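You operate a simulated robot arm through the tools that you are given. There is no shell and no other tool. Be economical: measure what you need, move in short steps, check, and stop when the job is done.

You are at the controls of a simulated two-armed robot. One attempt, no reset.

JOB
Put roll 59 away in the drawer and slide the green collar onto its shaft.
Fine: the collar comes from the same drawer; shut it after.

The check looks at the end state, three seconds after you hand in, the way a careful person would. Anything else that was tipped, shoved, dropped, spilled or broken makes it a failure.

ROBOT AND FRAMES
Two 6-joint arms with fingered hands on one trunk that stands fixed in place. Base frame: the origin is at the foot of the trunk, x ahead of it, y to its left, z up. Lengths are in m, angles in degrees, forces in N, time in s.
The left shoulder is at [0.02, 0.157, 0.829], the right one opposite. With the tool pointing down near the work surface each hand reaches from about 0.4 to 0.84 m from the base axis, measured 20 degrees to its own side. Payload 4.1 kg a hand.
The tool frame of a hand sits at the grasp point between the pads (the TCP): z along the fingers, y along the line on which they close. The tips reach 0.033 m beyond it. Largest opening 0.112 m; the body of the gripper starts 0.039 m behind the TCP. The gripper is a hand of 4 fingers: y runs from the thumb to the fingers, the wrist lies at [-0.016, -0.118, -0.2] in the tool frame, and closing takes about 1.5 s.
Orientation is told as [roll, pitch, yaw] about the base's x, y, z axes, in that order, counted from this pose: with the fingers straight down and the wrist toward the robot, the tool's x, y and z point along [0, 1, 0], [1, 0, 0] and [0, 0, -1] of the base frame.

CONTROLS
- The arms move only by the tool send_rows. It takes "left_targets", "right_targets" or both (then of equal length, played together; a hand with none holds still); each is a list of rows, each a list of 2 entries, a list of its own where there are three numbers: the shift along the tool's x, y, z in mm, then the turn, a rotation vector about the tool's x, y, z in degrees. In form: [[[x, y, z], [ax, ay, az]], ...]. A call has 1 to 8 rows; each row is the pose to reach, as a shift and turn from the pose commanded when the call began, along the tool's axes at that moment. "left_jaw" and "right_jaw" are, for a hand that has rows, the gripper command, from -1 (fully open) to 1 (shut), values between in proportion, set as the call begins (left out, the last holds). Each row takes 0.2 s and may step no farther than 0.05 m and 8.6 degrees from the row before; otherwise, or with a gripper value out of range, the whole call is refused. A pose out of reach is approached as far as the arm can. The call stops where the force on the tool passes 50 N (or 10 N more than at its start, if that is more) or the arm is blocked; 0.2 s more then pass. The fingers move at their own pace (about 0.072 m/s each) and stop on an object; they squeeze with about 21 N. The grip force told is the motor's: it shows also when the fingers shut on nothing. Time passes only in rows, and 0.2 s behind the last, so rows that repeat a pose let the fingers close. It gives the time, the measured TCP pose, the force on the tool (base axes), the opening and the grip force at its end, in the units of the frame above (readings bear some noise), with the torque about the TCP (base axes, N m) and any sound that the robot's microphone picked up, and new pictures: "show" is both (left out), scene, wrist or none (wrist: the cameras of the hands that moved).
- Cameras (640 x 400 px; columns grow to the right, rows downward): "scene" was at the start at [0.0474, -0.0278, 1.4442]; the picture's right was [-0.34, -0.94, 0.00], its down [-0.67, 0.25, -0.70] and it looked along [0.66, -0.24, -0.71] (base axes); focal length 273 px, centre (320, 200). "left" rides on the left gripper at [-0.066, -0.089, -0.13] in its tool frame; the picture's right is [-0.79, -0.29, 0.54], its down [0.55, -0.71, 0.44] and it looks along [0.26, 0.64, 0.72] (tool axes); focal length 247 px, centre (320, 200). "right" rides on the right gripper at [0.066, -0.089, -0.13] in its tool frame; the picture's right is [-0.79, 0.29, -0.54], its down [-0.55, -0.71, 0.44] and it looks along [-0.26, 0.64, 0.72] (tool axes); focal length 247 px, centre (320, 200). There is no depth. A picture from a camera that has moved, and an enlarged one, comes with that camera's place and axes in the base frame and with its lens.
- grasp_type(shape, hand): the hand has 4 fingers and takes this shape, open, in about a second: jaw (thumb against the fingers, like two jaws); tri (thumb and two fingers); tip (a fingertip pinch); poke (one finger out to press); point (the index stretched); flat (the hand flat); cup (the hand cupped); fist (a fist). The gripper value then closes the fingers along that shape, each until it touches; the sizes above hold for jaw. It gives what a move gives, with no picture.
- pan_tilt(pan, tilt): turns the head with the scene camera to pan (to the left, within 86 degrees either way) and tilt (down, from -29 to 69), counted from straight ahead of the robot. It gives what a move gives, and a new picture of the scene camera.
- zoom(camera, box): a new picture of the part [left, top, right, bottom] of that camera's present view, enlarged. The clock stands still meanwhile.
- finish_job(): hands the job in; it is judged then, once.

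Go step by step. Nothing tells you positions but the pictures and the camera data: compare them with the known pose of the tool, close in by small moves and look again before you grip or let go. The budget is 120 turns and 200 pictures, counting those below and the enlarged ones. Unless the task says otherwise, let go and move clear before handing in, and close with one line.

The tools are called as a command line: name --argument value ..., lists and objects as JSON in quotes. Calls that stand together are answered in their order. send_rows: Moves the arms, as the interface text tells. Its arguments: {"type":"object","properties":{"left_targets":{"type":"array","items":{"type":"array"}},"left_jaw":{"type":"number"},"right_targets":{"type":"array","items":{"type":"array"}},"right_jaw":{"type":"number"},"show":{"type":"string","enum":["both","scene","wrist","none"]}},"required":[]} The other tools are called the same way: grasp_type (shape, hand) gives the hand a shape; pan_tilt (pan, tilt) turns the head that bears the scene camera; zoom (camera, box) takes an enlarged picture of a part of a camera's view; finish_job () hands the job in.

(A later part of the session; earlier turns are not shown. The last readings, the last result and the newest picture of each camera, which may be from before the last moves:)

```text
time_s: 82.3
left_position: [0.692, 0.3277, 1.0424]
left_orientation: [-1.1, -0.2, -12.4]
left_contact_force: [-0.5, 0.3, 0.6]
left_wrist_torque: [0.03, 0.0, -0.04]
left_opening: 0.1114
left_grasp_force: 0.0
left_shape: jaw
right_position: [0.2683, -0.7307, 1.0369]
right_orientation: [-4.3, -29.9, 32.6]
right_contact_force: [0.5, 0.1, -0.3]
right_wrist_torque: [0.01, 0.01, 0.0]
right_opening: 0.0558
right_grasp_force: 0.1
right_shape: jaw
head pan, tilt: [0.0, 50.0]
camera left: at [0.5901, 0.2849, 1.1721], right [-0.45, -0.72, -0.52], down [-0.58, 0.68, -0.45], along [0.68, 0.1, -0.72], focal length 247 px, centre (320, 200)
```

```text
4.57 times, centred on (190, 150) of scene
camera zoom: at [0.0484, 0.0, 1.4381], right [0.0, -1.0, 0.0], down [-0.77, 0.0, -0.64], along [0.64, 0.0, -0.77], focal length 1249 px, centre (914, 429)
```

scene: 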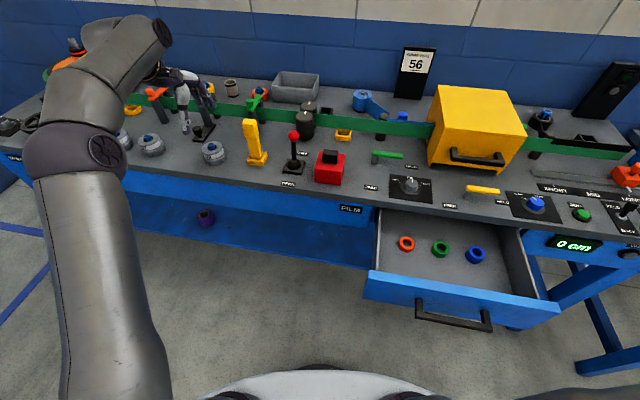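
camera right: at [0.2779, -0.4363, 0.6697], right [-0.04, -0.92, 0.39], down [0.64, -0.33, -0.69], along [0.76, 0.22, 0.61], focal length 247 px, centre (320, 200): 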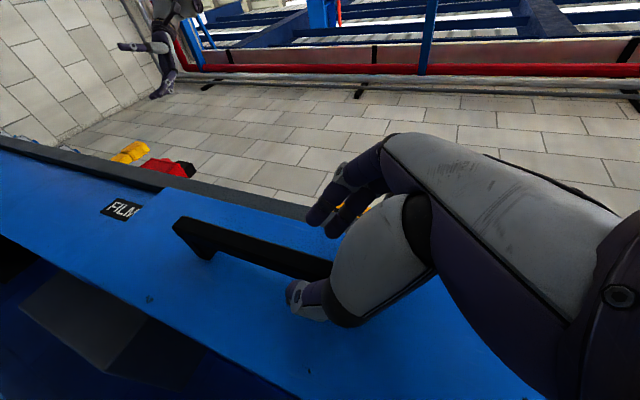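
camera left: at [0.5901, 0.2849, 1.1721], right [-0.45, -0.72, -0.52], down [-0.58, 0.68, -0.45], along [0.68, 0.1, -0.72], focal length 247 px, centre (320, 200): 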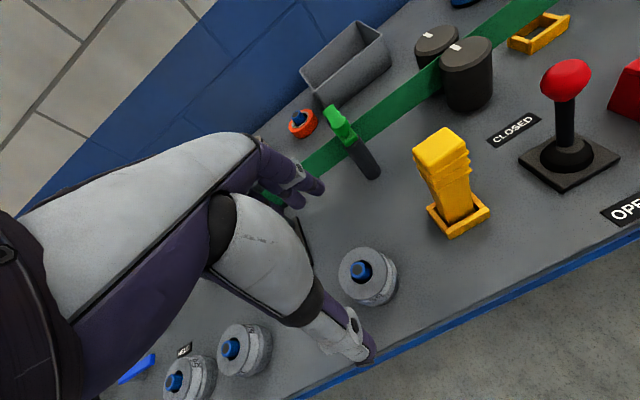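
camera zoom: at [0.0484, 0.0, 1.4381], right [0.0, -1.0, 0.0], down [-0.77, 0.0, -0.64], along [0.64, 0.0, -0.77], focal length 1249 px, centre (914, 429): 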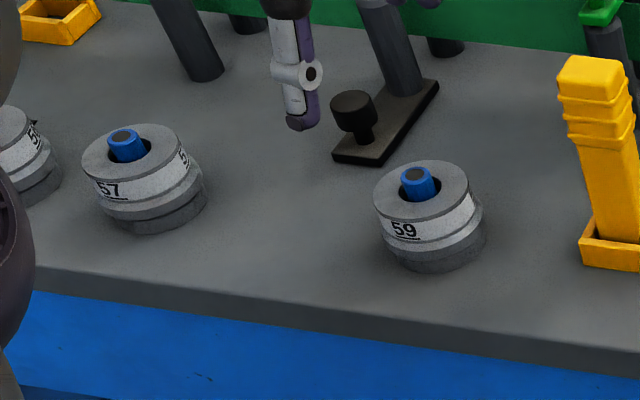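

The roll is about 66 mm across, centred at (0.7245, 0.339), top at z 0.88. I'll move over it and descend to 0.93 for a check.

send_rows --left_targets '[[[9, 14, 10], [0, 0, 0]], [[18, 29, 40], [0, 0, 0]], [[18, 29, 75], [0, 0, 0]], [[18, 29, 100], [0, 0, 0]], [[18, 29, 100], [0, 0, 0]]]' --show "wrist"

zoom --camera "scene" --box '[120, 80, 280, 190]'

```text
time_s: 83.5
left_position: [0.7237, 0.3367, 0.9402]
left_orientation: [-1.1, -0.1, -12.4]
left_contact_force: [0.3, 0.2, 0.6]
left_wrist_torque: [-0.02, -0.03, -0.02]
left_opening: 0.1116
left_grasp_force: 0.1
left_shape: jaw
right_position: [0.2683, -0.7302, 1.036]
right_orientation: [-4.3, -29.8, 32.5]
right_contact_force: [0.4, 0.3, -0.2]
right_wrist_torque: [0.02, -0.02, 0.01]
right_opening: 0.0557
right_grasp_force: 0.1
right_shape: jaw
head pan, tilt: [0.0, 50.0]
camera left: at [0.622, 0.2944, 1.0697], right [-0.45, -0.72, -0.52], down [-0.58, 0.68, -0.45], along [0.68, 0.1, -0.72], focal length 247 px, centre (320, 200)
```

left: 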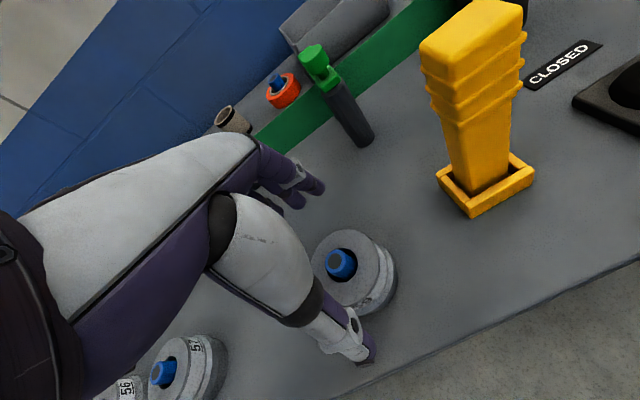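

```text
3.64 times, centred on (200, 135) of scene
camera zoom: at [0.0485, 0.0001, 1.4381], right [0.0, -1.0, 0.0], down [-0.77, 0.0, -0.64], along [0.64, 0.0, -0.77], focal length 994 px, centre (756, 436)
```

zoom: 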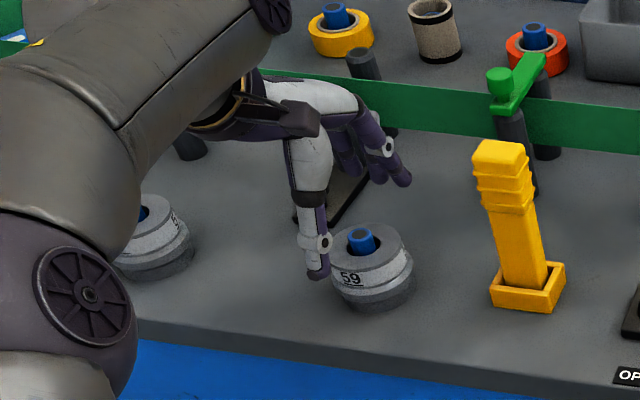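

TCP and roll centre agree to within a millimetre. Descending 54 mm to straddle it.

send_rows --left_targets '[[[0, 1, 20], [0, 0, 0]], [[0, 1, 40], [0, 0, 0]], [[0, 1, 54], [0, 0, 0]], [[0, 1, 54], [0, 0, 0]]]' --show "wrist"

zoom --camera "scene" --box '[120, 80, 280, 190]'

```text
time_s: 84.5
left_position: [0.7246, 0.3371, 0.886]
left_orientation: [-1.0, -0.2, -12.4]
left_contact_force: [0.1, 0.9, -0.3]
left_wrist_torque: [-0.02, -0.01, -0.04]
left_opening: 0.1117
left_grasp_force: 0.1
left_shape: jaw
right_position: [0.2691, -0.7308, 1.0357]
right_orientation: [-4.4, -29.8, 32.7]
right_contact_force: [0.7, 0.0, -0.6]
right_wrist_torque: [0.02, -0.04, -0.02]
right_opening: 0.056
right_grasp_force: 0.1
right_shape: jaw
head pan, tilt: [0.0, 50.0]
camera left: at [0.6229, 0.2935, 1.0162], right [-0.45, -0.72, -0.52], down [-0.58, 0.68, -0.45], along [0.68, 0.1, -0.72], focal length 247 px, centre (320, 200)
```

left: 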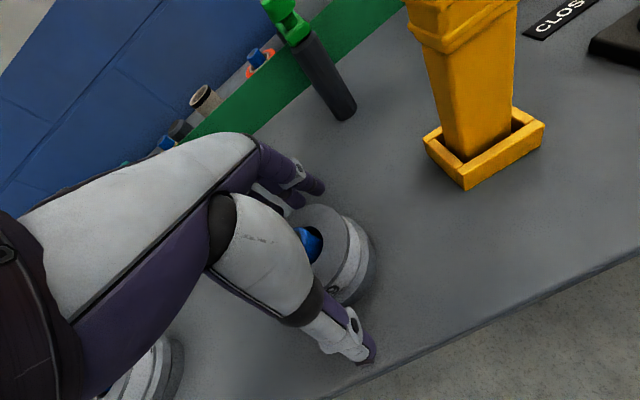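

```text
3.64 times, centred on (200, 135) of scene
camera zoom: at [0.0485, 0.0001, 1.4381], right [0.0, -1.0, 0.0], down [-0.77, 0.0, -0.64], along [0.64, 0.0, -0.77], focal length 994 px, centre (756, 436)
```

zoom: 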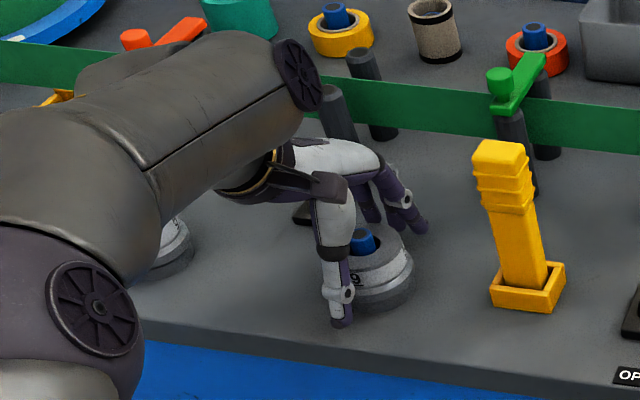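

Well straddled: thumb in front, fingers behind. Closing.

send_rows --left_targets '[[[0, 0, 0], [0, 0, 0]], [[0, 0, 0], [0, 0, 0]], [[0, 0, 0], [0, 0, 0]], [[0, 0, 0], [0, 0, 0]], [[0, 0, 0], [0, 0, 0]], [[0, 0, 0], [0, 0, 0]], [[0, 0, 0], [0, 0, 0]]]' --left_jaw 1 --show "none"

zoom --camera "scene" --box '[120, 80, 280, 190]'

```text
time_s: 86.1
left_position: [0.7243, 0.3362, 0.8866]
left_orientation: [-1.1, -0.1, -12.5]
left_contact_force: [0.1, -0.3, 0.2]
left_wrist_torque: [0.03, -0.01, -0.04]
left_opening: 0.0605
left_grasp_force: 21.0
left_shape: jaw
right_position: [0.2679, -0.7305, 1.0364]
right_orientation: [-4.2, -29.7, 32.6]
right_contact_force: [0.6, 0.7, 0.4]
right_wrist_torque: [0.01, 0.03, -0.02]
right_opening: 0.0562
right_grasp_force: 0.1
right_shape: jaw
head pan, tilt: [0.0, 50.0]
```

```text
3.64 times, centred on (200, 135) of scene
camera zoom: at [0.0485, 0.0001, 1.4381], right [0.0, -1.0, 0.0], down [-0.77, 0.0, -0.64], along [0.64, 0.0, -0.77], focal length 994 px, centre (756, 436)
```

zoom: 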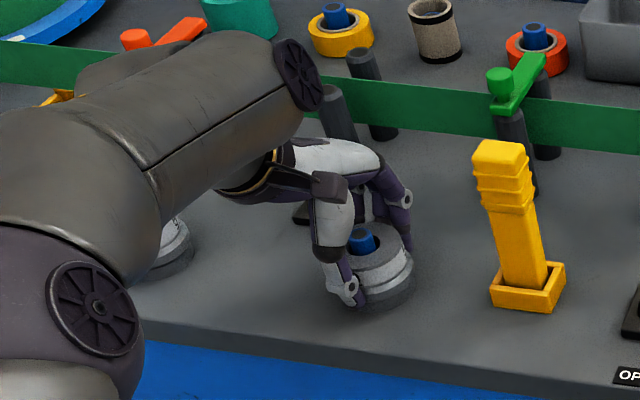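

Gripped at 60 mm with no side force. I'll lift straight up slowly.

send_rows --left_targets '[[[0, 0, -10], [0, 0, 0]], [[0, 0, -20], [0, 0, 0]], [[0, 0, -35], [0, 0, 0]], [[0, 0, -55], [0, 0, 0]], [[0, 0, -80], [0, 0, 0]], [[0, 0, -80], [0, 0, 0]]]' --show "wrist"

zoom --camera "scene" --box '[120, 80, 280, 190]'

```text
time_s: 87.5
left_position: [0.7233, 0.3359, 0.9668]
left_orientation: [-1.2, 0.0, -12.4]
left_contact_force: [0.4, -0.3, -3.3]
left_wrist_torque: [0.0, -0.02, 0.01]
left_opening: 0.0603
left_grasp_force: 20.9
left_shape: jaw
right_position: [0.2688, -0.7298, 1.0358]
right_orientation: [-4.3, -29.7, 32.6]
right_contact_force: [0.7, 0.6, 0.2]
right_wrist_torque: [0.02, 0.0, 0.02]
right_opening: 0.0559
right_grasp_force: 0.0
right_shape: jaw
head pan, tilt: [0.0, 50.0]
camera left: at [0.6219, 0.2941, 1.0974], right [-0.45, -0.72, -0.52], down [-0.58, 0.68, -0.45], along [0.68, 0.1, -0.73], focal length 247 px, centre (320, 200)
```

left: 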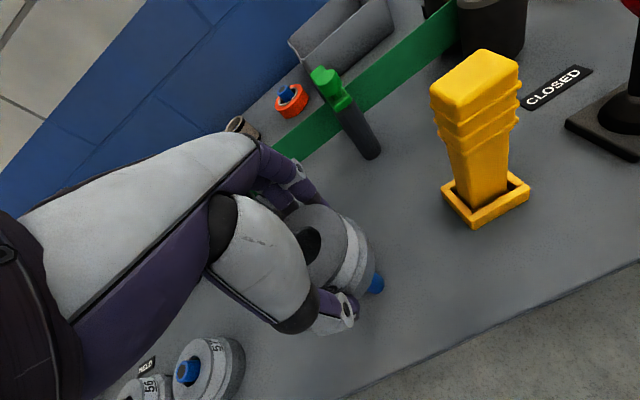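

```text
3.64 times, centred on (200, 135) of scene
camera zoom: at [0.0486, 0.0002, 1.4381], right [0.0, -1.0, 0.0], down [-0.77, 0.0, -0.64], along [0.64, 0.0, -0.77], focal length 994 px, centre (756, 436)
```

zoom: 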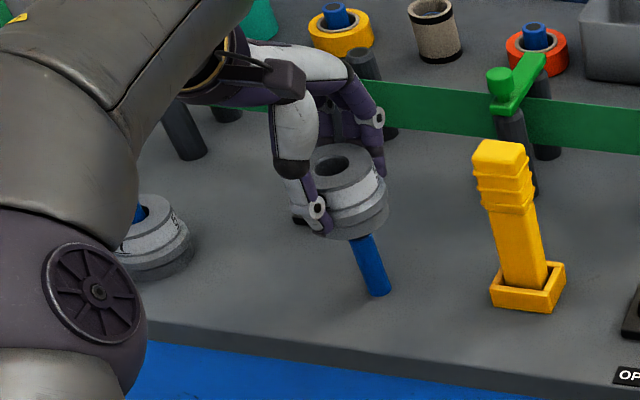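

Roll 59 came off cleanly, leaving a plain blue shaft. I'll carry it up and across toward the drawer.

send_rows --left_targets '[[[0, 0, -40], [0, 0, 0]], [[-20, -10, -75], [0, 0, 0]], [[-60, -27, -95], [0, 0, 0]], [[-104, -45, -105], [0, 0, 0]], [[-150, -64, -113], [0, 0, 0]], [[-195, -84, -113], [0, 0, 0]], [[-240, -103, -113], [0, 0, 0]], [[-285, -122, -113], [0, 0, 0]]]' --show "none"

```text
refused: row 5 steps farther than a row can; nothing moved
```

send_rows --left_targets '[[[0, 0, -40], [0, 0, 0]], [[-20, -10, -75], [0, 0, 0]], [[-60, -27, -95], [0, 0, 0]], [[-102, -45, -105], [0, 0, 0]], [[-145, -63, -110], [0, 0, 0]], [[-189, -82, -113], [0, 0, 0]], [[-234, -101, -113], [0, 0, 0]], [[-279, -120, -113], [0, 0, 0]]]' --show "none"

```text
time_s: 89.3
left_position: [0.5466, 0.0923, 1.0846]
left_orientation: [-1.1, -0.1, -12.5]
left_contact_force: [0.5, 0.7, -3.4]
left_wrist_torque: [-0.01, 0.0, -0.02]
left_opening: 0.06
left_grasp_force: 21.1
left_shape: jaw
right_position: [0.2681, -0.7291, 1.0365]
right_orientation: [-4.2, -29.8, 32.8]
right_contact_force: [0.0, 0.7, 0.3]
right_wrist_torque: [-0.03, 0.01, 0.02]
right_opening: 0.0559
right_grasp_force: 0.1
right_shape: jaw
head pan, tilt: [0.0, 50.0]
```

send_rows --left_targets '[[[-40, -10, 0], [0, 0, 6]], [[-80, -20, 0], [0, 0, 12]], [[-120, -30, 0], [0, 0, 18]], [[-160, -40, 0], [0, 0, 24]], [[-200, -50, 0], [0, 0, 30]], [[-240, -60, 0], [0, 0, 36]], [[-280, -70, 0], [0, 0, 42]], [[-317, -80, 0], [0, 0, 48]]]' --show "none"

```text
time_s: 91.1
left_position: [0.4029, -0.2007, 1.092]
left_orientation: [-0.7, -0.8, -60.5]
left_contact_force: [-0.3, 0.7, -3.0]
left_wrist_torque: [0.0, 0.02, -0.01]
left_opening: 0.0598
left_grasp_force: 20.6
left_shape: jaw
right_position: [0.2688, -0.7289, 1.0361]
right_orientation: [-4.4, -29.8, 32.6]
right_contact_force: [-0.3, 0.6, -0.1]
right_wrist_torque: [-0.02, 0.04, -0.02]
right_opening: 0.0558
right_grasp_force: 0.2
right_shape: jaw
head pan, tilt: [0.0, 50.0]
```

send_rows --left_targets '[[[-17, 24, 10], [0, 0, 7]], [[-34, 48, 20], [0, 0, 14]], [[-51, 72, 35], [0, 0, 21]], [[-68, 96, 50], [0, 0, 28]], [[-85, 120, 70], [0, 0, 35]], [[-100, 143, 92], [0, 0, 40.5]], [[-114, 165, 115], [0, 0, 40.5]], [[-114, 165, 115], [0, 0, 40.5]]]' --show "both"

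```text
time_s: 92.9
left_position: [0.3782, -0.3932, 0.9756]
left_orientation: [-0.1, -1.0, -101.0]
left_contact_force: [-0.5, -0.2, -2.2]
left_wrist_torque: [-0.01, 0.06, -0.02]
left_opening: 0.0597
left_grasp_force: 20.4
left_shape: jaw
left hand out of reach, approached as far as the arm can: row 7, 8
right_position: [0.27, -0.7305, 1.0372]
right_orientation: [-4.3, -29.8, 32.6]
right_contact_force: [-1.0, 1.1, 0.5]
right_wrist_torque: [-0.03, 0.01, 0.02]
right_opening: 0.0561
right_grasp_force: 0.0
right_shape: jaw
head pan, tilt: [0.0, 50.0]
camera left: at [0.3301, -0.2899, 1.1014], right [-0.73, 0.42, -0.54], down [0.68, 0.58, -0.45], along [0.13, -0.69, -0.71], focal length 247 px, centre (320, 200)
```

scene: 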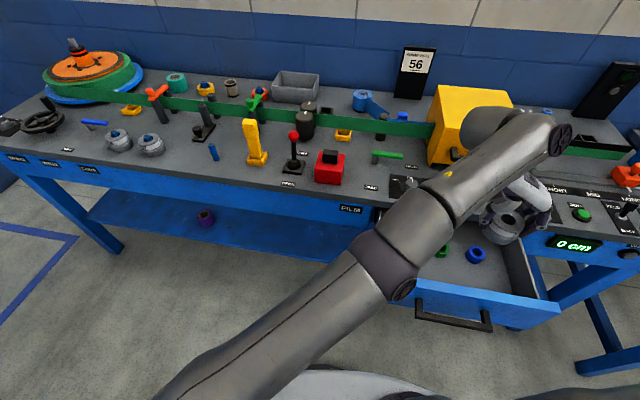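
left: 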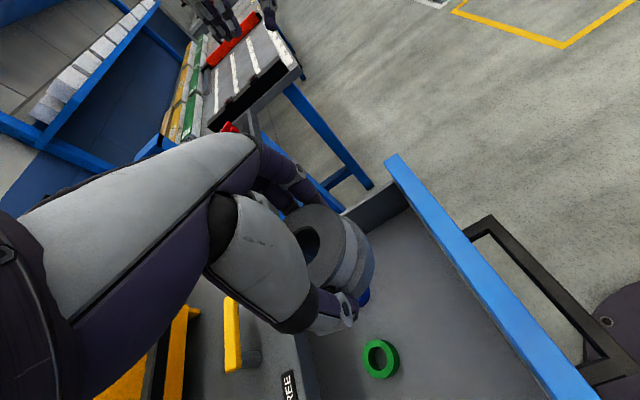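

Over the drawer now, with space ahead of the collars. I'll lower to just above the drawer floor.

send_rows --left_targets '[[[-2, 6, 40], [0, 0, 0]], [[-4, 13, 80], [0, 0, 0]], [[-4, 13, 120], [0, 0, 0]], [[-4, 13, 160], [0, 0, 0]], [[-4, 13, 195], [0, 0, 0]], [[-4, 13, 195], [0, 0, 0]]]' --show "wrist"

zoom --camera "scene" --box '[370, 190, 570, 320]'

```text
time_s: 94.3
left_position: [0.3699, -0.4075, 0.7824]
left_orientation: [0.1, -1.1, -100.9]
left_contact_force: [0.4, 0.7, -3.3]
left_wrist_torque: [-0.02, 0.04, -0.03]
left_opening: 0.06
left_grasp_force: 21.2
left_shape: jaw
right_position: [0.2669, -0.7299, 1.0364]
right_orientation: [-4.4, -29.7, 32.6]
right_contact_force: [0.2, 0.0, 1.0]
right_wrist_torque: [-0.01, 0.0, -0.01]
right_opening: 0.0559
right_grasp_force: 0.0
right_shape: jaw
head pan, tilt: [0.0, 50.0]
camera left: at [0.3222, -0.3051, 0.9088], right [-0.73, 0.42, -0.55], down [0.68, 0.58, -0.45], along [0.13, -0.69, -0.71], focal length 247 px, centre (320, 200)
```

left: 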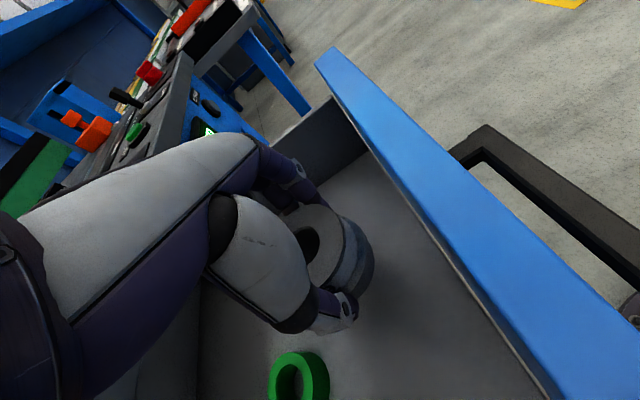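

```text
3.08 times, centred on (470, 255) of scene
camera zoom: at [0.0485, 0.0001, 1.4381], right [0.0, -1.0, 0.0], down [-0.77, 0.0, -0.64], along [0.64, 0.0, -0.77], focal length 841 px, centre (-142, 31)
```

zoom: 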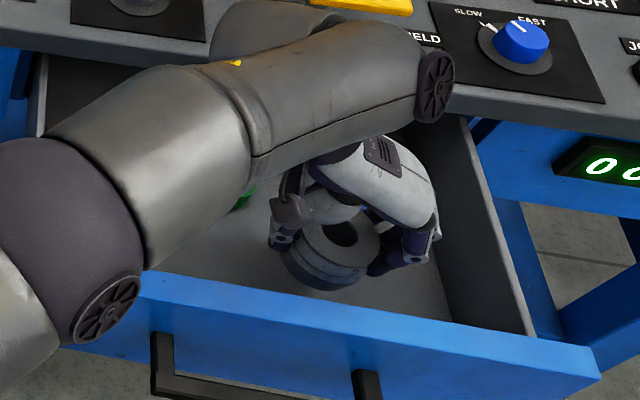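

send_rows --left_targets '[[[0, 0, 10], [0, 0, 0]], [[0, 0, 18], [0, 0, 0]], [[0, 0, 23], [0, 0, 0]], [[0, 0, 27], [0, 0, 0]], [[0, 0, 30], [0, 0, 0]]]' --show "none"

zoom --camera "left" --box '[230, 150, 450, 350]'

```text
time_s: 95.5
left_position: [0.3709, -0.4085, 0.7502]
left_orientation: [0.1, -1.1, -101.0]
left_contact_force: [-0.7, 0.3, -3.1]
left_wrist_torque: [-0.03, -0.01, -0.01]
left_opening: 0.0599
left_grasp_force: 20.9
left_shape: jaw
right_position: [0.2683, -0.7296, 1.0361]
right_orientation: [-4.3, -29.7, 32.7]
right_contact_force: [-0.6, -0.7, -0.1]
right_wrist_torque: [-0.02, -0.02, 0.0]
right_opening: 0.056
right_grasp_force: 0.1
right_shape: jaw
head pan, tilt: [0.0, 50.0]
```

```text
2.00 times, centred on (340, 250) of left
camera zoom: at [0.3224, -0.3061, 0.8776], right [-0.73, 0.42, -0.54], down [0.68, 0.58, -0.45], along [0.13, -0.69, -0.71], focal length 494 px, centre (280, 100)
```

zoom: 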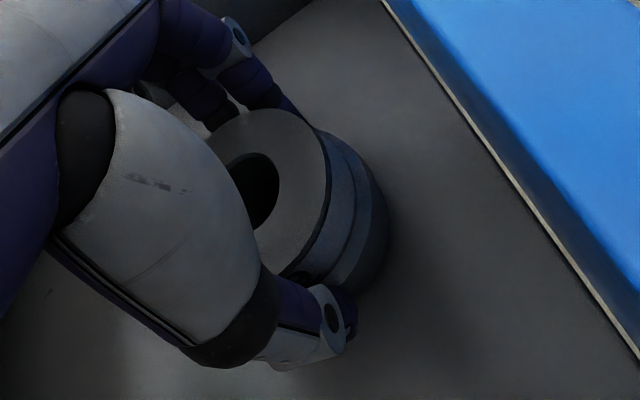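

Still hanging free. Lowering in small steps until it touches.

send_rows --left_targets '[[[0, 0, 3], [0, 0, 0]], [[0, 0, 6], [0, 0, 0]], [[0, 0, 9], [0, 0, 0]], [[0, 0, 12], [0, 0, 0]]]' --show "none"

```text
time_s: 96.5
left_position: [0.372, -0.4099, 0.7415]
left_orientation: [0.2, -1.2, -101.0]
left_contact_force: [-0.9, 1.6, 6.4]
left_wrist_torque: [0.28, -0.04, 0.0]
left_opening: 0.0598
left_grasp_force: 20.9
left_shape: jaw
right_position: [0.2678, -0.7309, 1.0354]
right_orientation: [-4.4, -29.8, 32.8]
right_contact_force: [0.5, -0.2, 0.4]
right_wrist_torque: [-0.01, 0.02, -0.03]
right_opening: 0.0557
right_grasp_force: 0.1
right_shape: jaw
head pan, tilt: [0.0, 50.0]
```

It's resting on the drawer floor. Opening the hand and lifting straight up.

send_rows --left_targets '[[[0, 0, -1], [0, 0, 0]], [[0, 0, -1], [0, 0, 0]], [[0, 0, -1], [0, 0, 0]], [[0, 0, -1], [0, 0, 0]], [[0, 0, -20], [0, 0, 0]], [[0, 0, -55], [0, 0, 0]], [[0, 0, -100], [0, 0, 0]], [[0, 0, -140], [0, 0, 0]]]' --left_jaw -0.7 --show "both"

```text
time_s: 98.3
left_position: [0.3726, -0.407, 0.8784]
left_orientation: [0.0, -1.0, -100.9]
left_contact_force: [-0.3, -0.1, 0.6]
left_wrist_torque: [0.0, 0.01, -0.01]
left_opening: 0.0951
left_grasp_force: 0.1
left_shape: jaw
right_position: [0.2688, -0.7302, 1.0359]
right_orientation: [-4.2, -29.8, 32.7]
right_contact_force: [-0.4, -0.4, -0.5]
right_wrist_torque: [0.02, 0.01, -0.01]
right_opening: 0.0557
right_grasp_force: 0.1
right_shape: jaw
head pan, tilt: [0.0, 50.0]
camera left: at [0.324, -0.3031, 1.0047], right [-0.73, 0.42, -0.54], down [0.68, 0.59, -0.45], along [0.13, -0.69, -0.71], focal length 247 px, centre (320, 200)
```

scene: 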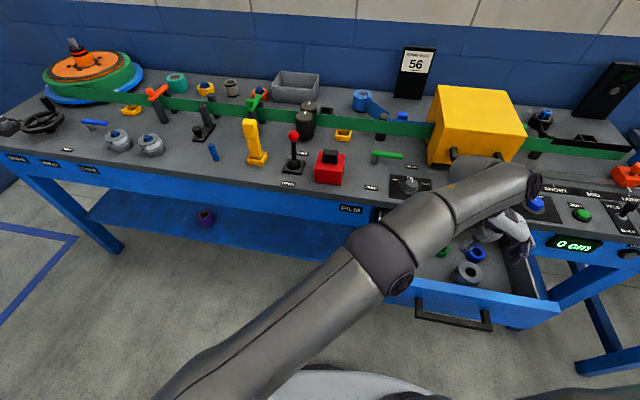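
left: 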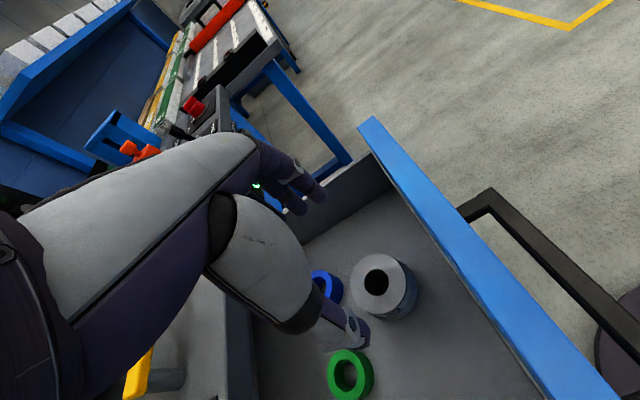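

The roll stands upright in the drawer. The green collar at (0.462, -0.364) is still close to the bench edge, so I'll draw the drawer out another 35 mm first, pushing on the panel beside the roll.

send_rows --left_targets '[[[-10, -40, 0], [0, 0, 0]], [[-22, -82, 0], [0, 0, 0]], [[-22, -82, 0], [0, 0, 0]], [[-22, -82, 0], [0, 0, 0]], [[-22, -82, 30], [0, 0, 0]], [[-22, -82, 60], [0, 0, 0]], [[-22, -82, 86], [0, 0, 0]]]' --left_jaw 0.8 --show "wrist"

```text
time_s: 99.9
left_position: [0.3626, -0.3236, 0.7896]
left_orientation: [-0.1, -1.1, -100.9]
left_contact_force: [-0.5, -0.3, 0.2]
left_wrist_torque: [-0.06, -0.02, -0.01]
left_opening: 0.0113
left_grasp_force: 0.1
left_shape: jaw
right_position: [0.2685, -0.7298, 1.0367]
right_orientation: [-4.3, -29.8, 32.6]
right_contact_force: [0.3, 0.5, 0.1]
right_wrist_torque: [-0.02, 0.02, 0.01]
right_opening: 0.0563
right_grasp_force: 0.1
right_shape: jaw
head pan, tilt: [0.0, 50.0]
camera left: at [0.3144, -0.2203, 0.9177], right [-0.73, 0.42, -0.54], down [0.68, 0.58, -0.45], along [0.13, -0.69, -0.71], focal length 247 px, centre (320, 200)
```

left: 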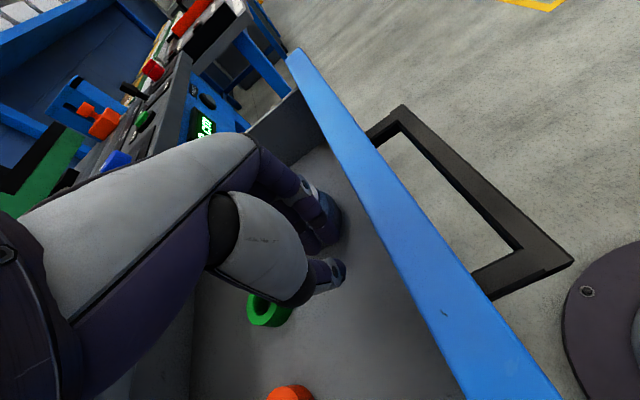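

send_rows --left_targets '[[[-10, 0, 0], [0, 0, 0]], [[-20, 0, 0], [0, 0, 0]], [[-29, 0, 0], [0, 0, 0]], [[-38, 0, 0], [0, 0, 0]], [[-47, 0, 0], [0, 0, 0]], [[-56, 0, 0], [0, 0, 0]], [[-65, 0, 0], [0, 0, 0]], [[-72, 0, 0], [0, 0, 0]]]' --show "both"

```text
time_s: 101.6
left_position: [0.3083, -0.3107, 0.7943]
left_orientation: [1.4, -1.7, -99.8]
left_contact_force: [14.1, -2.7, -3.1]
left_wrist_torque: [0.11, 0.06, 0.42]
left_opening: 0.0112
left_grasp_force: 0.0
left_shape: jaw
right_position: [0.2686, -0.7307, 1.0354]
right_orientation: [-4.3, -29.7, 32.6]
right_contact_force: [0.7, -0.3, -0.2]
right_wrist_torque: [0.01, -0.01, -0.01]
right_opening: 0.0561
right_grasp_force: 0.0
right_shape: jaw
head pan, tilt: [0.0, 50.0]
stopped in row 8 (left hand): the force on the tool passed its limit at 55 N (the readings are from after the stop); the commanded pose is now the measured one
camera left: at [0.2561, -0.208, 0.9183], right [-0.72, 0.4, -0.57], down [0.67, 0.59, -0.44], along [0.16, -0.7, -0.7], focal length 247 px, centre (320, 200)
```

scene: 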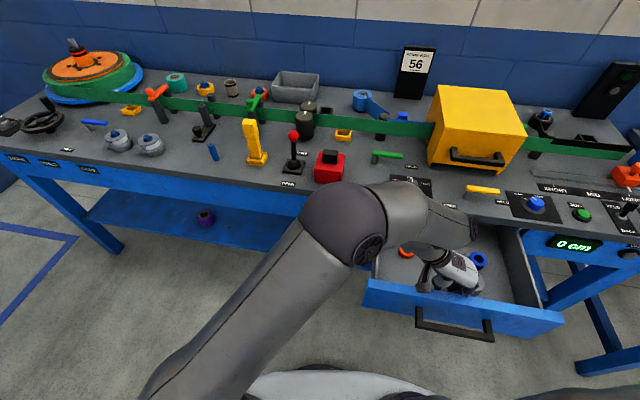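
left: 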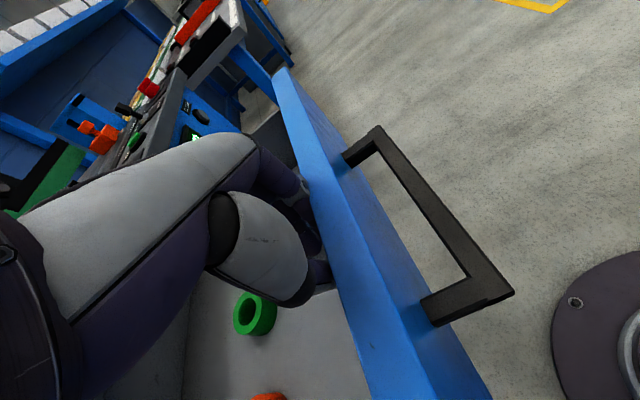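

The drawer is at its end stop. The green collar is now near (0.437, -0.354). Lifting and moving above it.

send_rows --left_targets '[[[8, 0, -5], [0, 0, 0]], [[12, 0, -50], [0, 0, 0]], [[40, 5, -90], [0, 0, 0]], [[80, 10, -105], [0, 0, 0]], [[115, 18, -105], [0, 0, 0]], [[115, 18, -105], [0, 0, 0]]]' --left_jaw -0.4 --show "both"

zoom --camera "left" --box '[240, 240, 480, 400]'

```text
time_s: 103.0
left_position: [0.4127, -0.3448, 0.9046]
left_orientation: [1.3, -1.7, -100.1]
left_contact_force: [0.4, 0.6, 0.1]
left_wrist_torque: [0.01, -0.03, 0.01]
left_opening: 0.0779
left_grasp_force: 0.0
left_shape: jaw
right_position: [0.2691, -0.7302, 1.0366]
right_orientation: [-4.3, -29.8, 32.6]
right_contact_force: [-0.8, -0.2, 0.3]
right_wrist_torque: [-0.01, 0.01, -0.01]
right_opening: 0.0561
right_grasp_force: 0.0
right_shape: jaw
head pan, tilt: [0.0, 50.0]
camera left: at [0.3617, -0.2421, 1.0292], right [-0.72, 0.4, -0.56], down [0.68, 0.59, -0.44], along [0.15, -0.7, -0.7], focal length 247 px, centre (320, 200)
```

scene: 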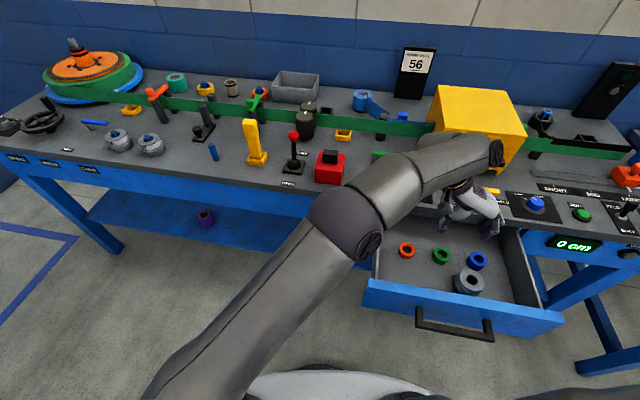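
left: 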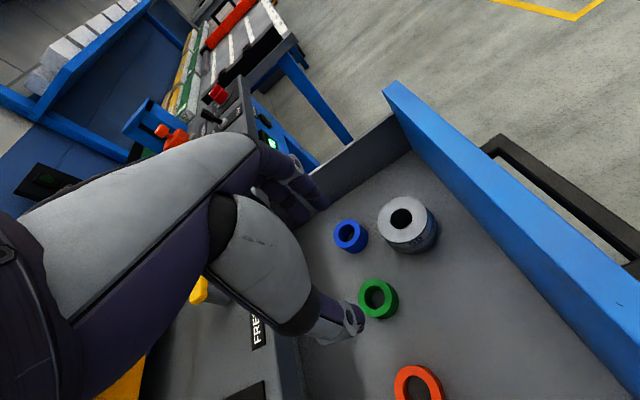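

```text
2.50 times, centred on (360, 320) of left
camera zoom: at [0.3617, -0.2421, 1.0292], right [-0.72, 0.4, -0.56], down [0.68, 0.59, -0.44], along [0.15, -0.7, -0.7], focal length 617 px, centre (220, -100)
```

zoom: 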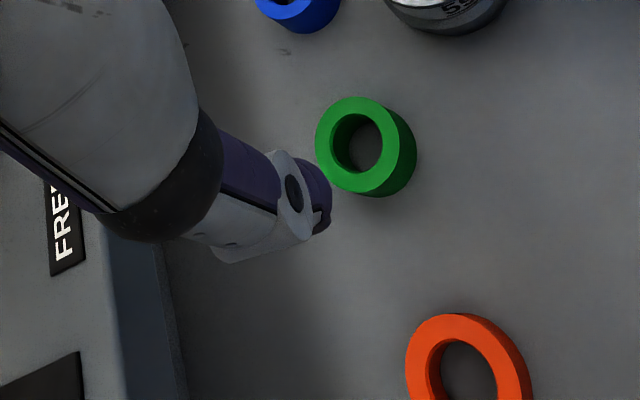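

The green collar's centre is (0.444, -0.360), about 43 mm across with a 26 mm bore. I'll narrow the hand to fit between its neighbours and descend partway.

send_rows --left_targets '[[[17, 5, 10], [0, 0, 0]], [[33.5, 9.5, 35], [0, 0, 0]], [[33.5, 9.5, 70], [0, 0, 0]], [[33.5, 9.5, 100], [0, 0, 0]], [[33.5, 9.5, 125], [0, 0, 0]], [[33.5, 9.5, 125], [0, 0, 0]]]' --left_jaw -0.2 --show "wrist"

zoom --camera "left" --box '[230, 180, 430, 340]'

zoom --camera "scene" --box '[370, 190, 570, 320]'

```text
time_s: 104.4
left_position: [0.4484, -0.365, 0.7804]
left_orientation: [1.2, -1.5, -100.0]
left_contact_force: [-0.1, -0.1, -0.3]
left_wrist_torque: [-0.01, 0.0, 0.0]
left_opening: 0.0677
left_grasp_force: 0.1
left_shape: jaw
right_position: [0.2697, -0.7291, 1.0355]
right_orientation: [-4.3, -29.8, 32.7]
right_contact_force: [0.4, -0.4, 0.4]
right_wrist_torque: [0.04, -0.01, -0.01]
right_opening: 0.056
right_grasp_force: 0.0
right_shape: jaw
head pan, tilt: [0.0, 50.0]
camera left: at [0.3964, -0.2607, 0.9045], right [-0.72, 0.4, -0.56], down [0.68, 0.59, -0.44], along [0.15, -0.7, -0.7], focal length 247 px, centre (320, 200)
```

left: 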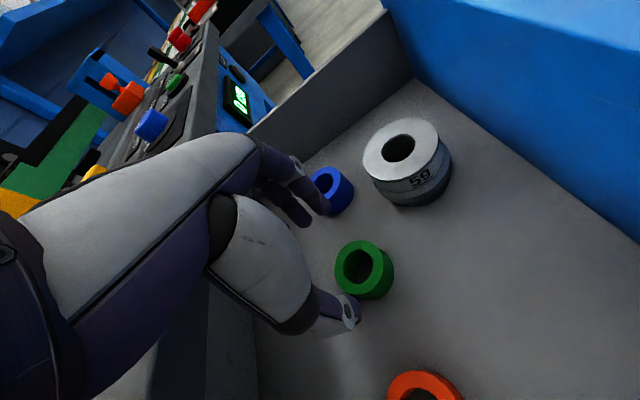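

```text
2.50 times, centred on (330, 260) of left
camera zoom: at [0.3964, -0.2607, 0.9045], right [-0.72, 0.4, -0.56], down [0.68, 0.59, -0.44], along [0.15, -0.7, -0.7], focal length 617 px, centre (295, 50)
```

zoom: 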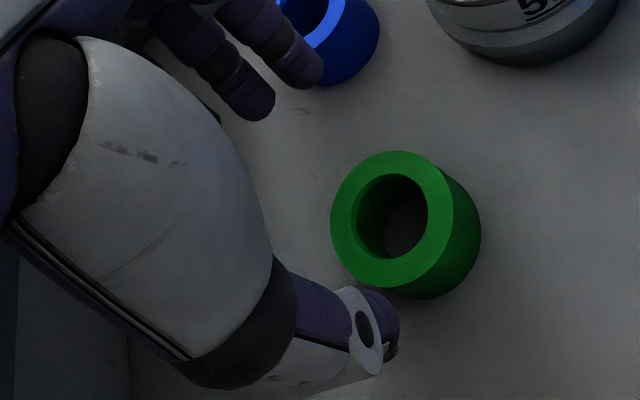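

```text
3.08 times, centred on (470, 255) of scene
camera zoom: at [0.0485, 0.0001, 1.4381], right [0.0, -1.0, 0.0], down [-0.77, 0.0, -0.64], along [0.64, 0.0, -0.77], focal length 841 px, centre (-142, 31)
```

zoom: 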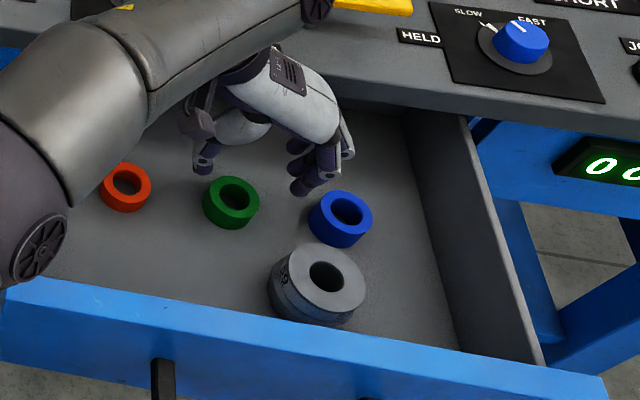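

Collar centre confirmed at (0.443, -0.359). Correcting 6 mm and descending to grip height.

send_rows --left_targets '[[[-6.5, -5.5, 5], [0, 0, 0]], [[-6.5, -5.5, 25], [0, 0, 0]], [[-6.5, -5.5, 40], [0, 0, 0]], [[-6.5, -5.5, 49], [0, 0, 0]], [[-6.5, -5.5, 49], [0, 0, 0]]]' --show "wrist"

zoom --camera "scene" --box '[370, 190, 570, 320]'

```text
time_s: 105.6
left_position: [0.4426, -0.3613, 0.7306]
left_orientation: [1.1, -1.6, -100.1]
left_contact_force: [-0.1, -0.9, -0.6]
left_wrist_torque: [0.03, 0.01, -0.01]
left_opening: 0.0678
left_grasp_force: 0.1
left_shape: jaw
right_position: [0.2684, -0.7289, 1.0368]
right_orientation: [-4.4, -29.8, 32.6]
right_contact_force: [0.5, 0.8, 0.7]
right_wrist_torque: [0.02, -0.04, 0.02]
right_opening: 0.0559
right_grasp_force: 0.1
right_shape: jaw
head pan, tilt: [0.0, 50.0]
camera left: at [0.3906, -0.2567, 0.8549], right [-0.72, 0.4, -0.56], down [0.68, 0.59, -0.44], along [0.15, -0.7, -0.7], focal length 247 px, centre (320, 200)
```

left: 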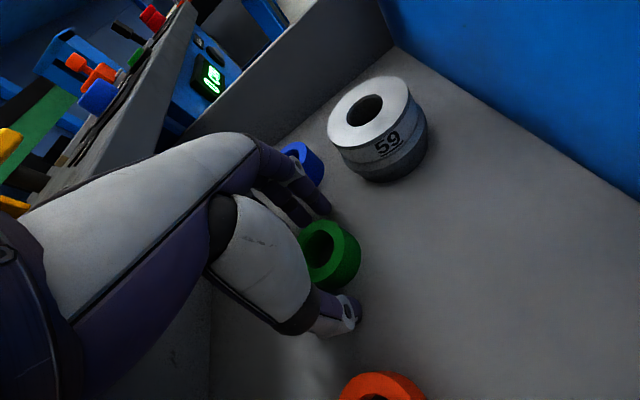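

```text
3.08 times, centred on (470, 255) of scene
camera zoom: at [0.0485, 0.0001, 1.4381], right [0.0, -1.0, 0.0], down [-0.77, 0.0, -0.64], along [0.64, 0.0, -0.77], focal length 841 px, centre (-142, 31)
```

zoom: 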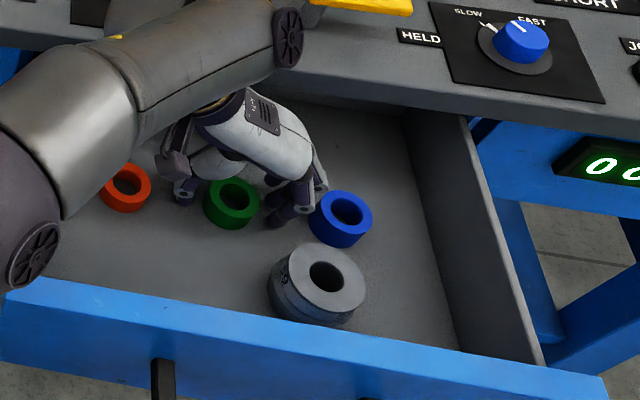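

Centred between thumb and fingers. Closing.

send_rows --left_targets '[[[0, 0, 0], [0, 0, 0]], [[0, 0, 0], [0, 0, 0]], [[0, 0, 0], [0, 0, 0]], [[0, 0, 0], [0, 0, 0]], [[0, 0, 0], [0, 0, 0]], [[0, 0, 0], [0, 0, 0]]]' --left_jaw 1 --show "wrist"

```text
time_s: 107.0
left_position: [0.4428, -0.3596, 0.73]
left_orientation: [1.2, -1.6, -100.1]
left_contact_force: [-0.2, -0.3, 0.5]
left_wrist_torque: [0.0, 0.04, -0.01]
left_opening: 0.0389
left_grasp_force: 21.3
left_shape: jaw
right_position: [0.2685, -0.7287, 1.0366]
right_orientation: [-4.3, -29.8, 32.6]
right_contact_force: [-0.5, -1.4, 0.5]
right_wrist_torque: [0.0, -0.01, -0.04]
right_opening: 0.0559
right_grasp_force: 0.1
right_shape: jaw
head pan, tilt: [0.0, 50.0]
camera left: at [0.3906, -0.2566, 0.855], right [-0.72, 0.4, -0.56], down [0.68, 0.59, -0.44], along [0.15, -0.7, -0.7], focal length 247 px, centre (320, 200)
```

left: 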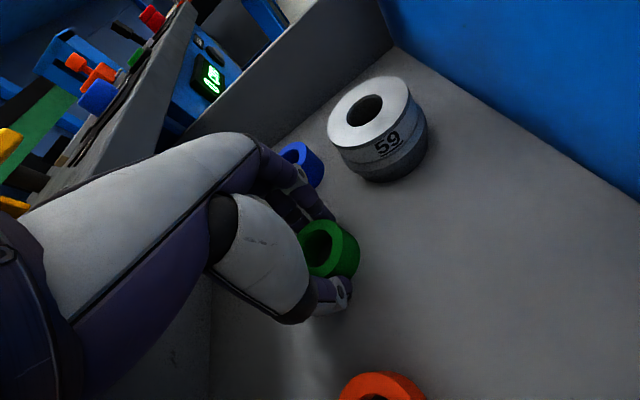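

The collar is gripped. Lifting it straight out.

send_rows --left_targets '[[[0, 0, -10], [0, 0, 0]], [[0, 0, -30], [0, 0, 0]], [[0, 0, -60], [0, 0, 0]], [[-5, 0, -100], [0, 0, 0]], [[-10, 0, -145], [0, 0, -4]], [[-15, 0, -190], [0, 0, -10]], [[-20, -10, -235], [0, 0, -18]], [[-20, -30, -275], [0, 0, -26]]]' --show "both"

```text
time_s: 108.8
left_position: [0.4265, -0.3176, 1.0023]
left_orientation: [0.4, -2.0, -74.0]
left_contact_force: [0.5, 0.0, -1.4]
left_wrist_torque: [-0.01, -0.02, 0.02]
left_opening: 0.0391
left_grasp_force: 20.6
left_shape: jaw
right_position: [0.2675, -0.7297, 1.0365]
right_orientation: [-4.3, -29.9, 32.6]
right_contact_force: [-0.6, 0.0, -0.8]
right_wrist_torque: [0.0, -0.05, 0.01]
right_opening: 0.0562
right_grasp_force: 0.0
right_shape: jaw
head pan, tilt: [0.0, 50.0]
camera left: at [0.3343, -0.2463, 1.127], right [-0.83, 0.04, -0.55], down [0.34, 0.82, -0.46], along [0.44, -0.57, -0.7], focal length 247 px, centre (320, 200)
```

scene: 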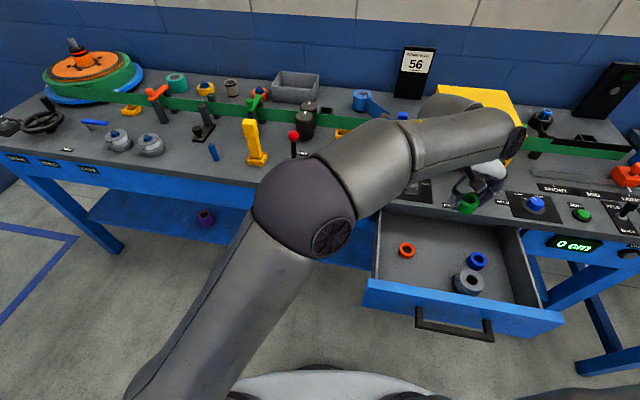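
left: 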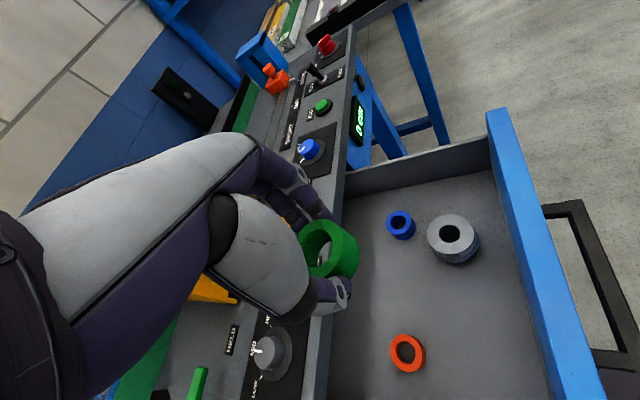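

The collar is in hand. Carrying it high over to the shaft.

send_rows --left_targets '[[[20, -34, -20], [0, 0, -6]], [[44, -72, -35], [0, 0, -12]], [[69, -110, -50], [0, 0, -18]], [[95, -149, -60], [0, 0, -24]], [[121, -187, -65], [0, 0, -30]], [[147, -225, -70], [0, 0, -36]], [[173, -263, -70], [0, 0, -42]], [[200, -300, -70], [0, 0, -48]]]' --show "none"

```text
time_s: 110.6
left_position: [0.5317, 0.0276, 1.0634]
left_orientation: [-1.1, -1.5, -26.0]
left_contact_force: [-0.5, 0.0, -1.0]
left_wrist_torque: [0.0, 0.04, -0.02]
left_opening: 0.039
left_grasp_force: 20.9
left_shape: jaw
right_position: [0.2689, -0.73, 1.0361]
right_orientation: [-4.3, -29.8, 32.6]
right_contact_force: [0.6, -1.2, 0.4]
right_wrist_torque: [0.05, -0.02, 0.02]
right_opening: 0.0559
right_grasp_force: 0.2
right_shape: jaw
head pan, tilt: [0.0, 50.0]
```

send_rows --left_targets '[[[45, 4, 0], [0, 0, -2]], [[90, 8, 0], [0, 0, -4]], [[135, 12, 0], [0, 0, -6]], [[180, 16, 0], [0, 0, -8]], [[225, 20, 5], [0, 0, -10]], [[270, 24, 15], [0, 0, -12]], [[315, 27, 25], [0, 0, -13.5]], [[355, 30, 40], [0, 0, -13.5]]]' --show "both"

zoom --camera "left" --box '[260, 190, 460, 350]'

zoom --camera "scene" --box '[140, 70, 280, 180]'

```text
time_s: 112.4
left_position: [0.7167, 0.3299, 1.0149]
left_orientation: [-1.5, -1.3, -12.6]
left_contact_force: [0.8, -0.6, -0.6]
left_wrist_torque: [0.04, -0.02, 0.0]
left_opening: 0.0388
left_grasp_force: 21.4
left_shape: jaw
right_position: [0.268, -0.7301, 1.0363]
right_orientation: [-4.3, -29.8, 32.6]
right_contact_force: [-0.4, 0.7, 0.1]
right_wrist_torque: [0.02, -0.05, 0.01]
right_opening: 0.0558
right_grasp_force: 0.1
right_shape: jaw
head pan, tilt: [0.0, 50.0]
camera left: at [0.6121, 0.2899, 1.1442], right [-0.44, -0.73, -0.52], down [-0.57, 0.68, -0.47], along [0.7, 0.09, -0.71], focal length 247 px, centre (320, 200)
```

scene: 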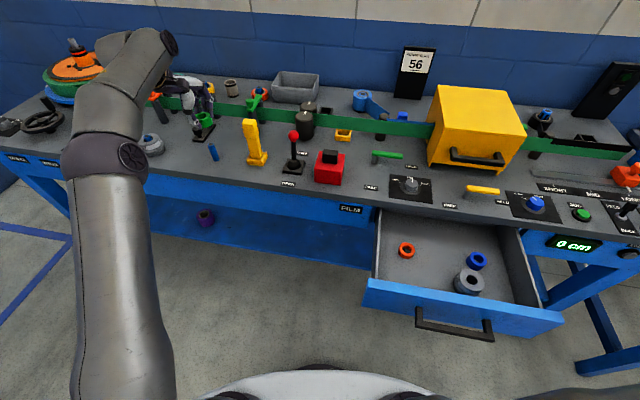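
left: 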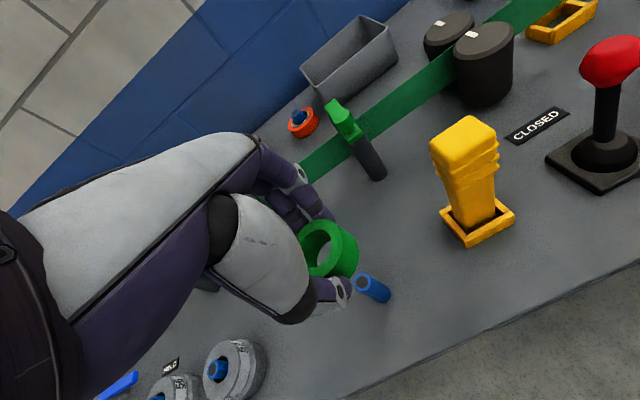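

```text
2.50 times, centred on (360, 270) of left
camera zoom: at [0.6121, 0.2899, 1.1442], right [-0.44, -0.73, -0.52], down [-0.57, 0.68, -0.47], along [0.7, 0.09, -0.71], focal length 617 px, centre (220, 25)
```

zoom: 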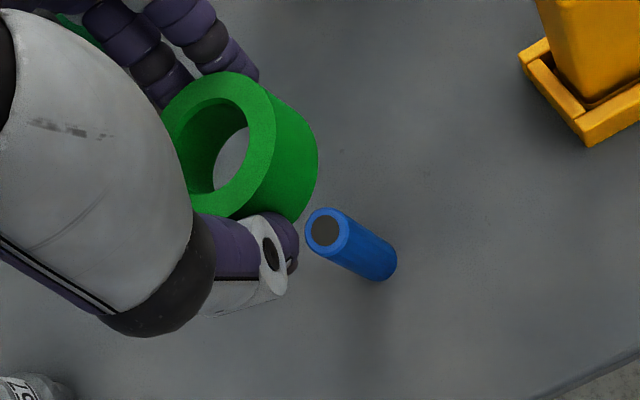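

```text
3.64 times, centred on (210, 125) of scene
camera zoom: at [0.048, -0.0003, 1.4381], right [0.0, -1.0, 0.0], down [-0.77, 0.0, -0.64], along [0.64, 0.0, -0.77], focal length 994 px, centre (720, 473)
```

zoom: 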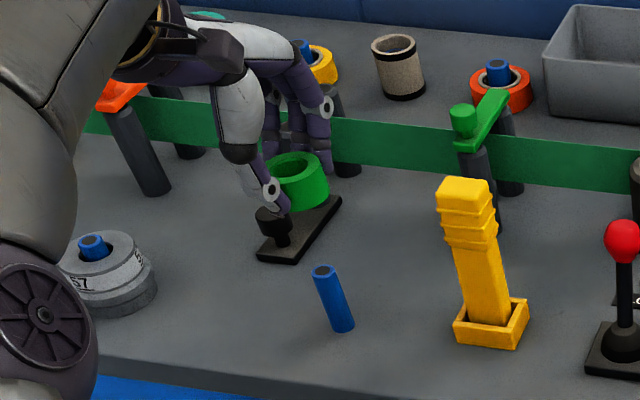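

The shaft top is at (0.7235, 0.338, 0.898) and the collar is centred on the TCP within a few mm. I'll move right above it for a final alignment check.

send_rows --left_targets '[[[5, 2, 15], [0, 0, 0]], [[9.6, 3.3, 35], [0, 0, 0]], [[9.6, 3.3, 55], [0, 0, 0]], [[9.6, 3.3, 64], [0, 0, 0]], [[9.6, 3.3, 64], [0, 0, 0]]]' --show "none"

zoom --camera "left" --box '[270, 200, 410, 310]'

zoom --camera "scene" --box '[160, 100, 260, 180]'

```text
time_s: 113.6
left_position: [0.7226, 0.3369, 0.9529]
left_orientation: [-1.6, -1.3, -12.4]
left_contact_force: [0.1, 0.1, -0.3]
left_wrist_torque: [-0.02, 0.04, 0.01]
left_opening: 0.0388
left_grasp_force: 21.7
left_shape: jaw
right_position: [0.2682, -0.7309, 1.0356]
right_orientation: [-4.3, -29.8, 32.5]
right_contact_force: [-0.2, 0.7, 0.9]
right_wrist_torque: [-0.03, 0.02, 0.0]
right_opening: 0.0559
right_grasp_force: 0.1
right_shape: jaw
head pan, tilt: [0.0, 50.0]
```

```text
3.64 times, centred on (340, 255) of left
camera zoom: at [0.6186, 0.2965, 1.0798], right [-0.44, -0.73, -0.52], down [-0.57, 0.68, -0.47], along [0.69, 0.09, -0.71], focal length 898 px, centre (247, 0)
```

zoom: 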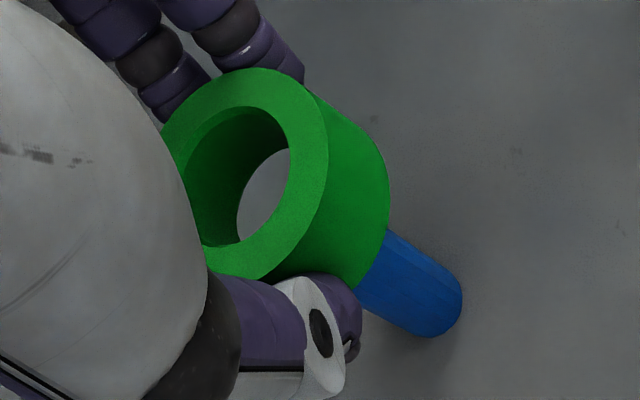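

```text
5.00 times, centred on (210, 140) of scene
camera zoom: at [0.0485, 0.0001, 1.4381], right [0.0, -1.0, 0.0], down [-0.77, 0.0, -0.64], along [0.64, 0.0, -0.77], focal length 1366 px, centre (870, 500)
```

zoom: 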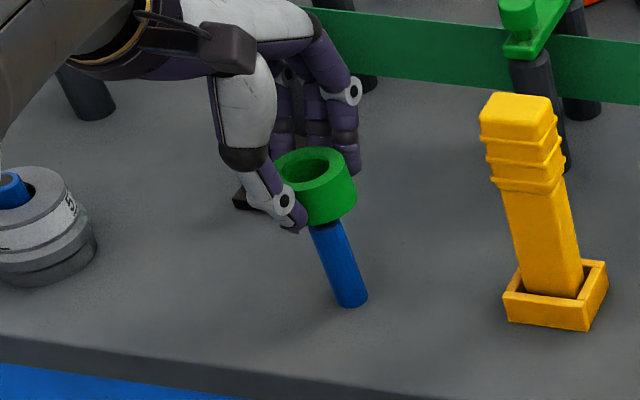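

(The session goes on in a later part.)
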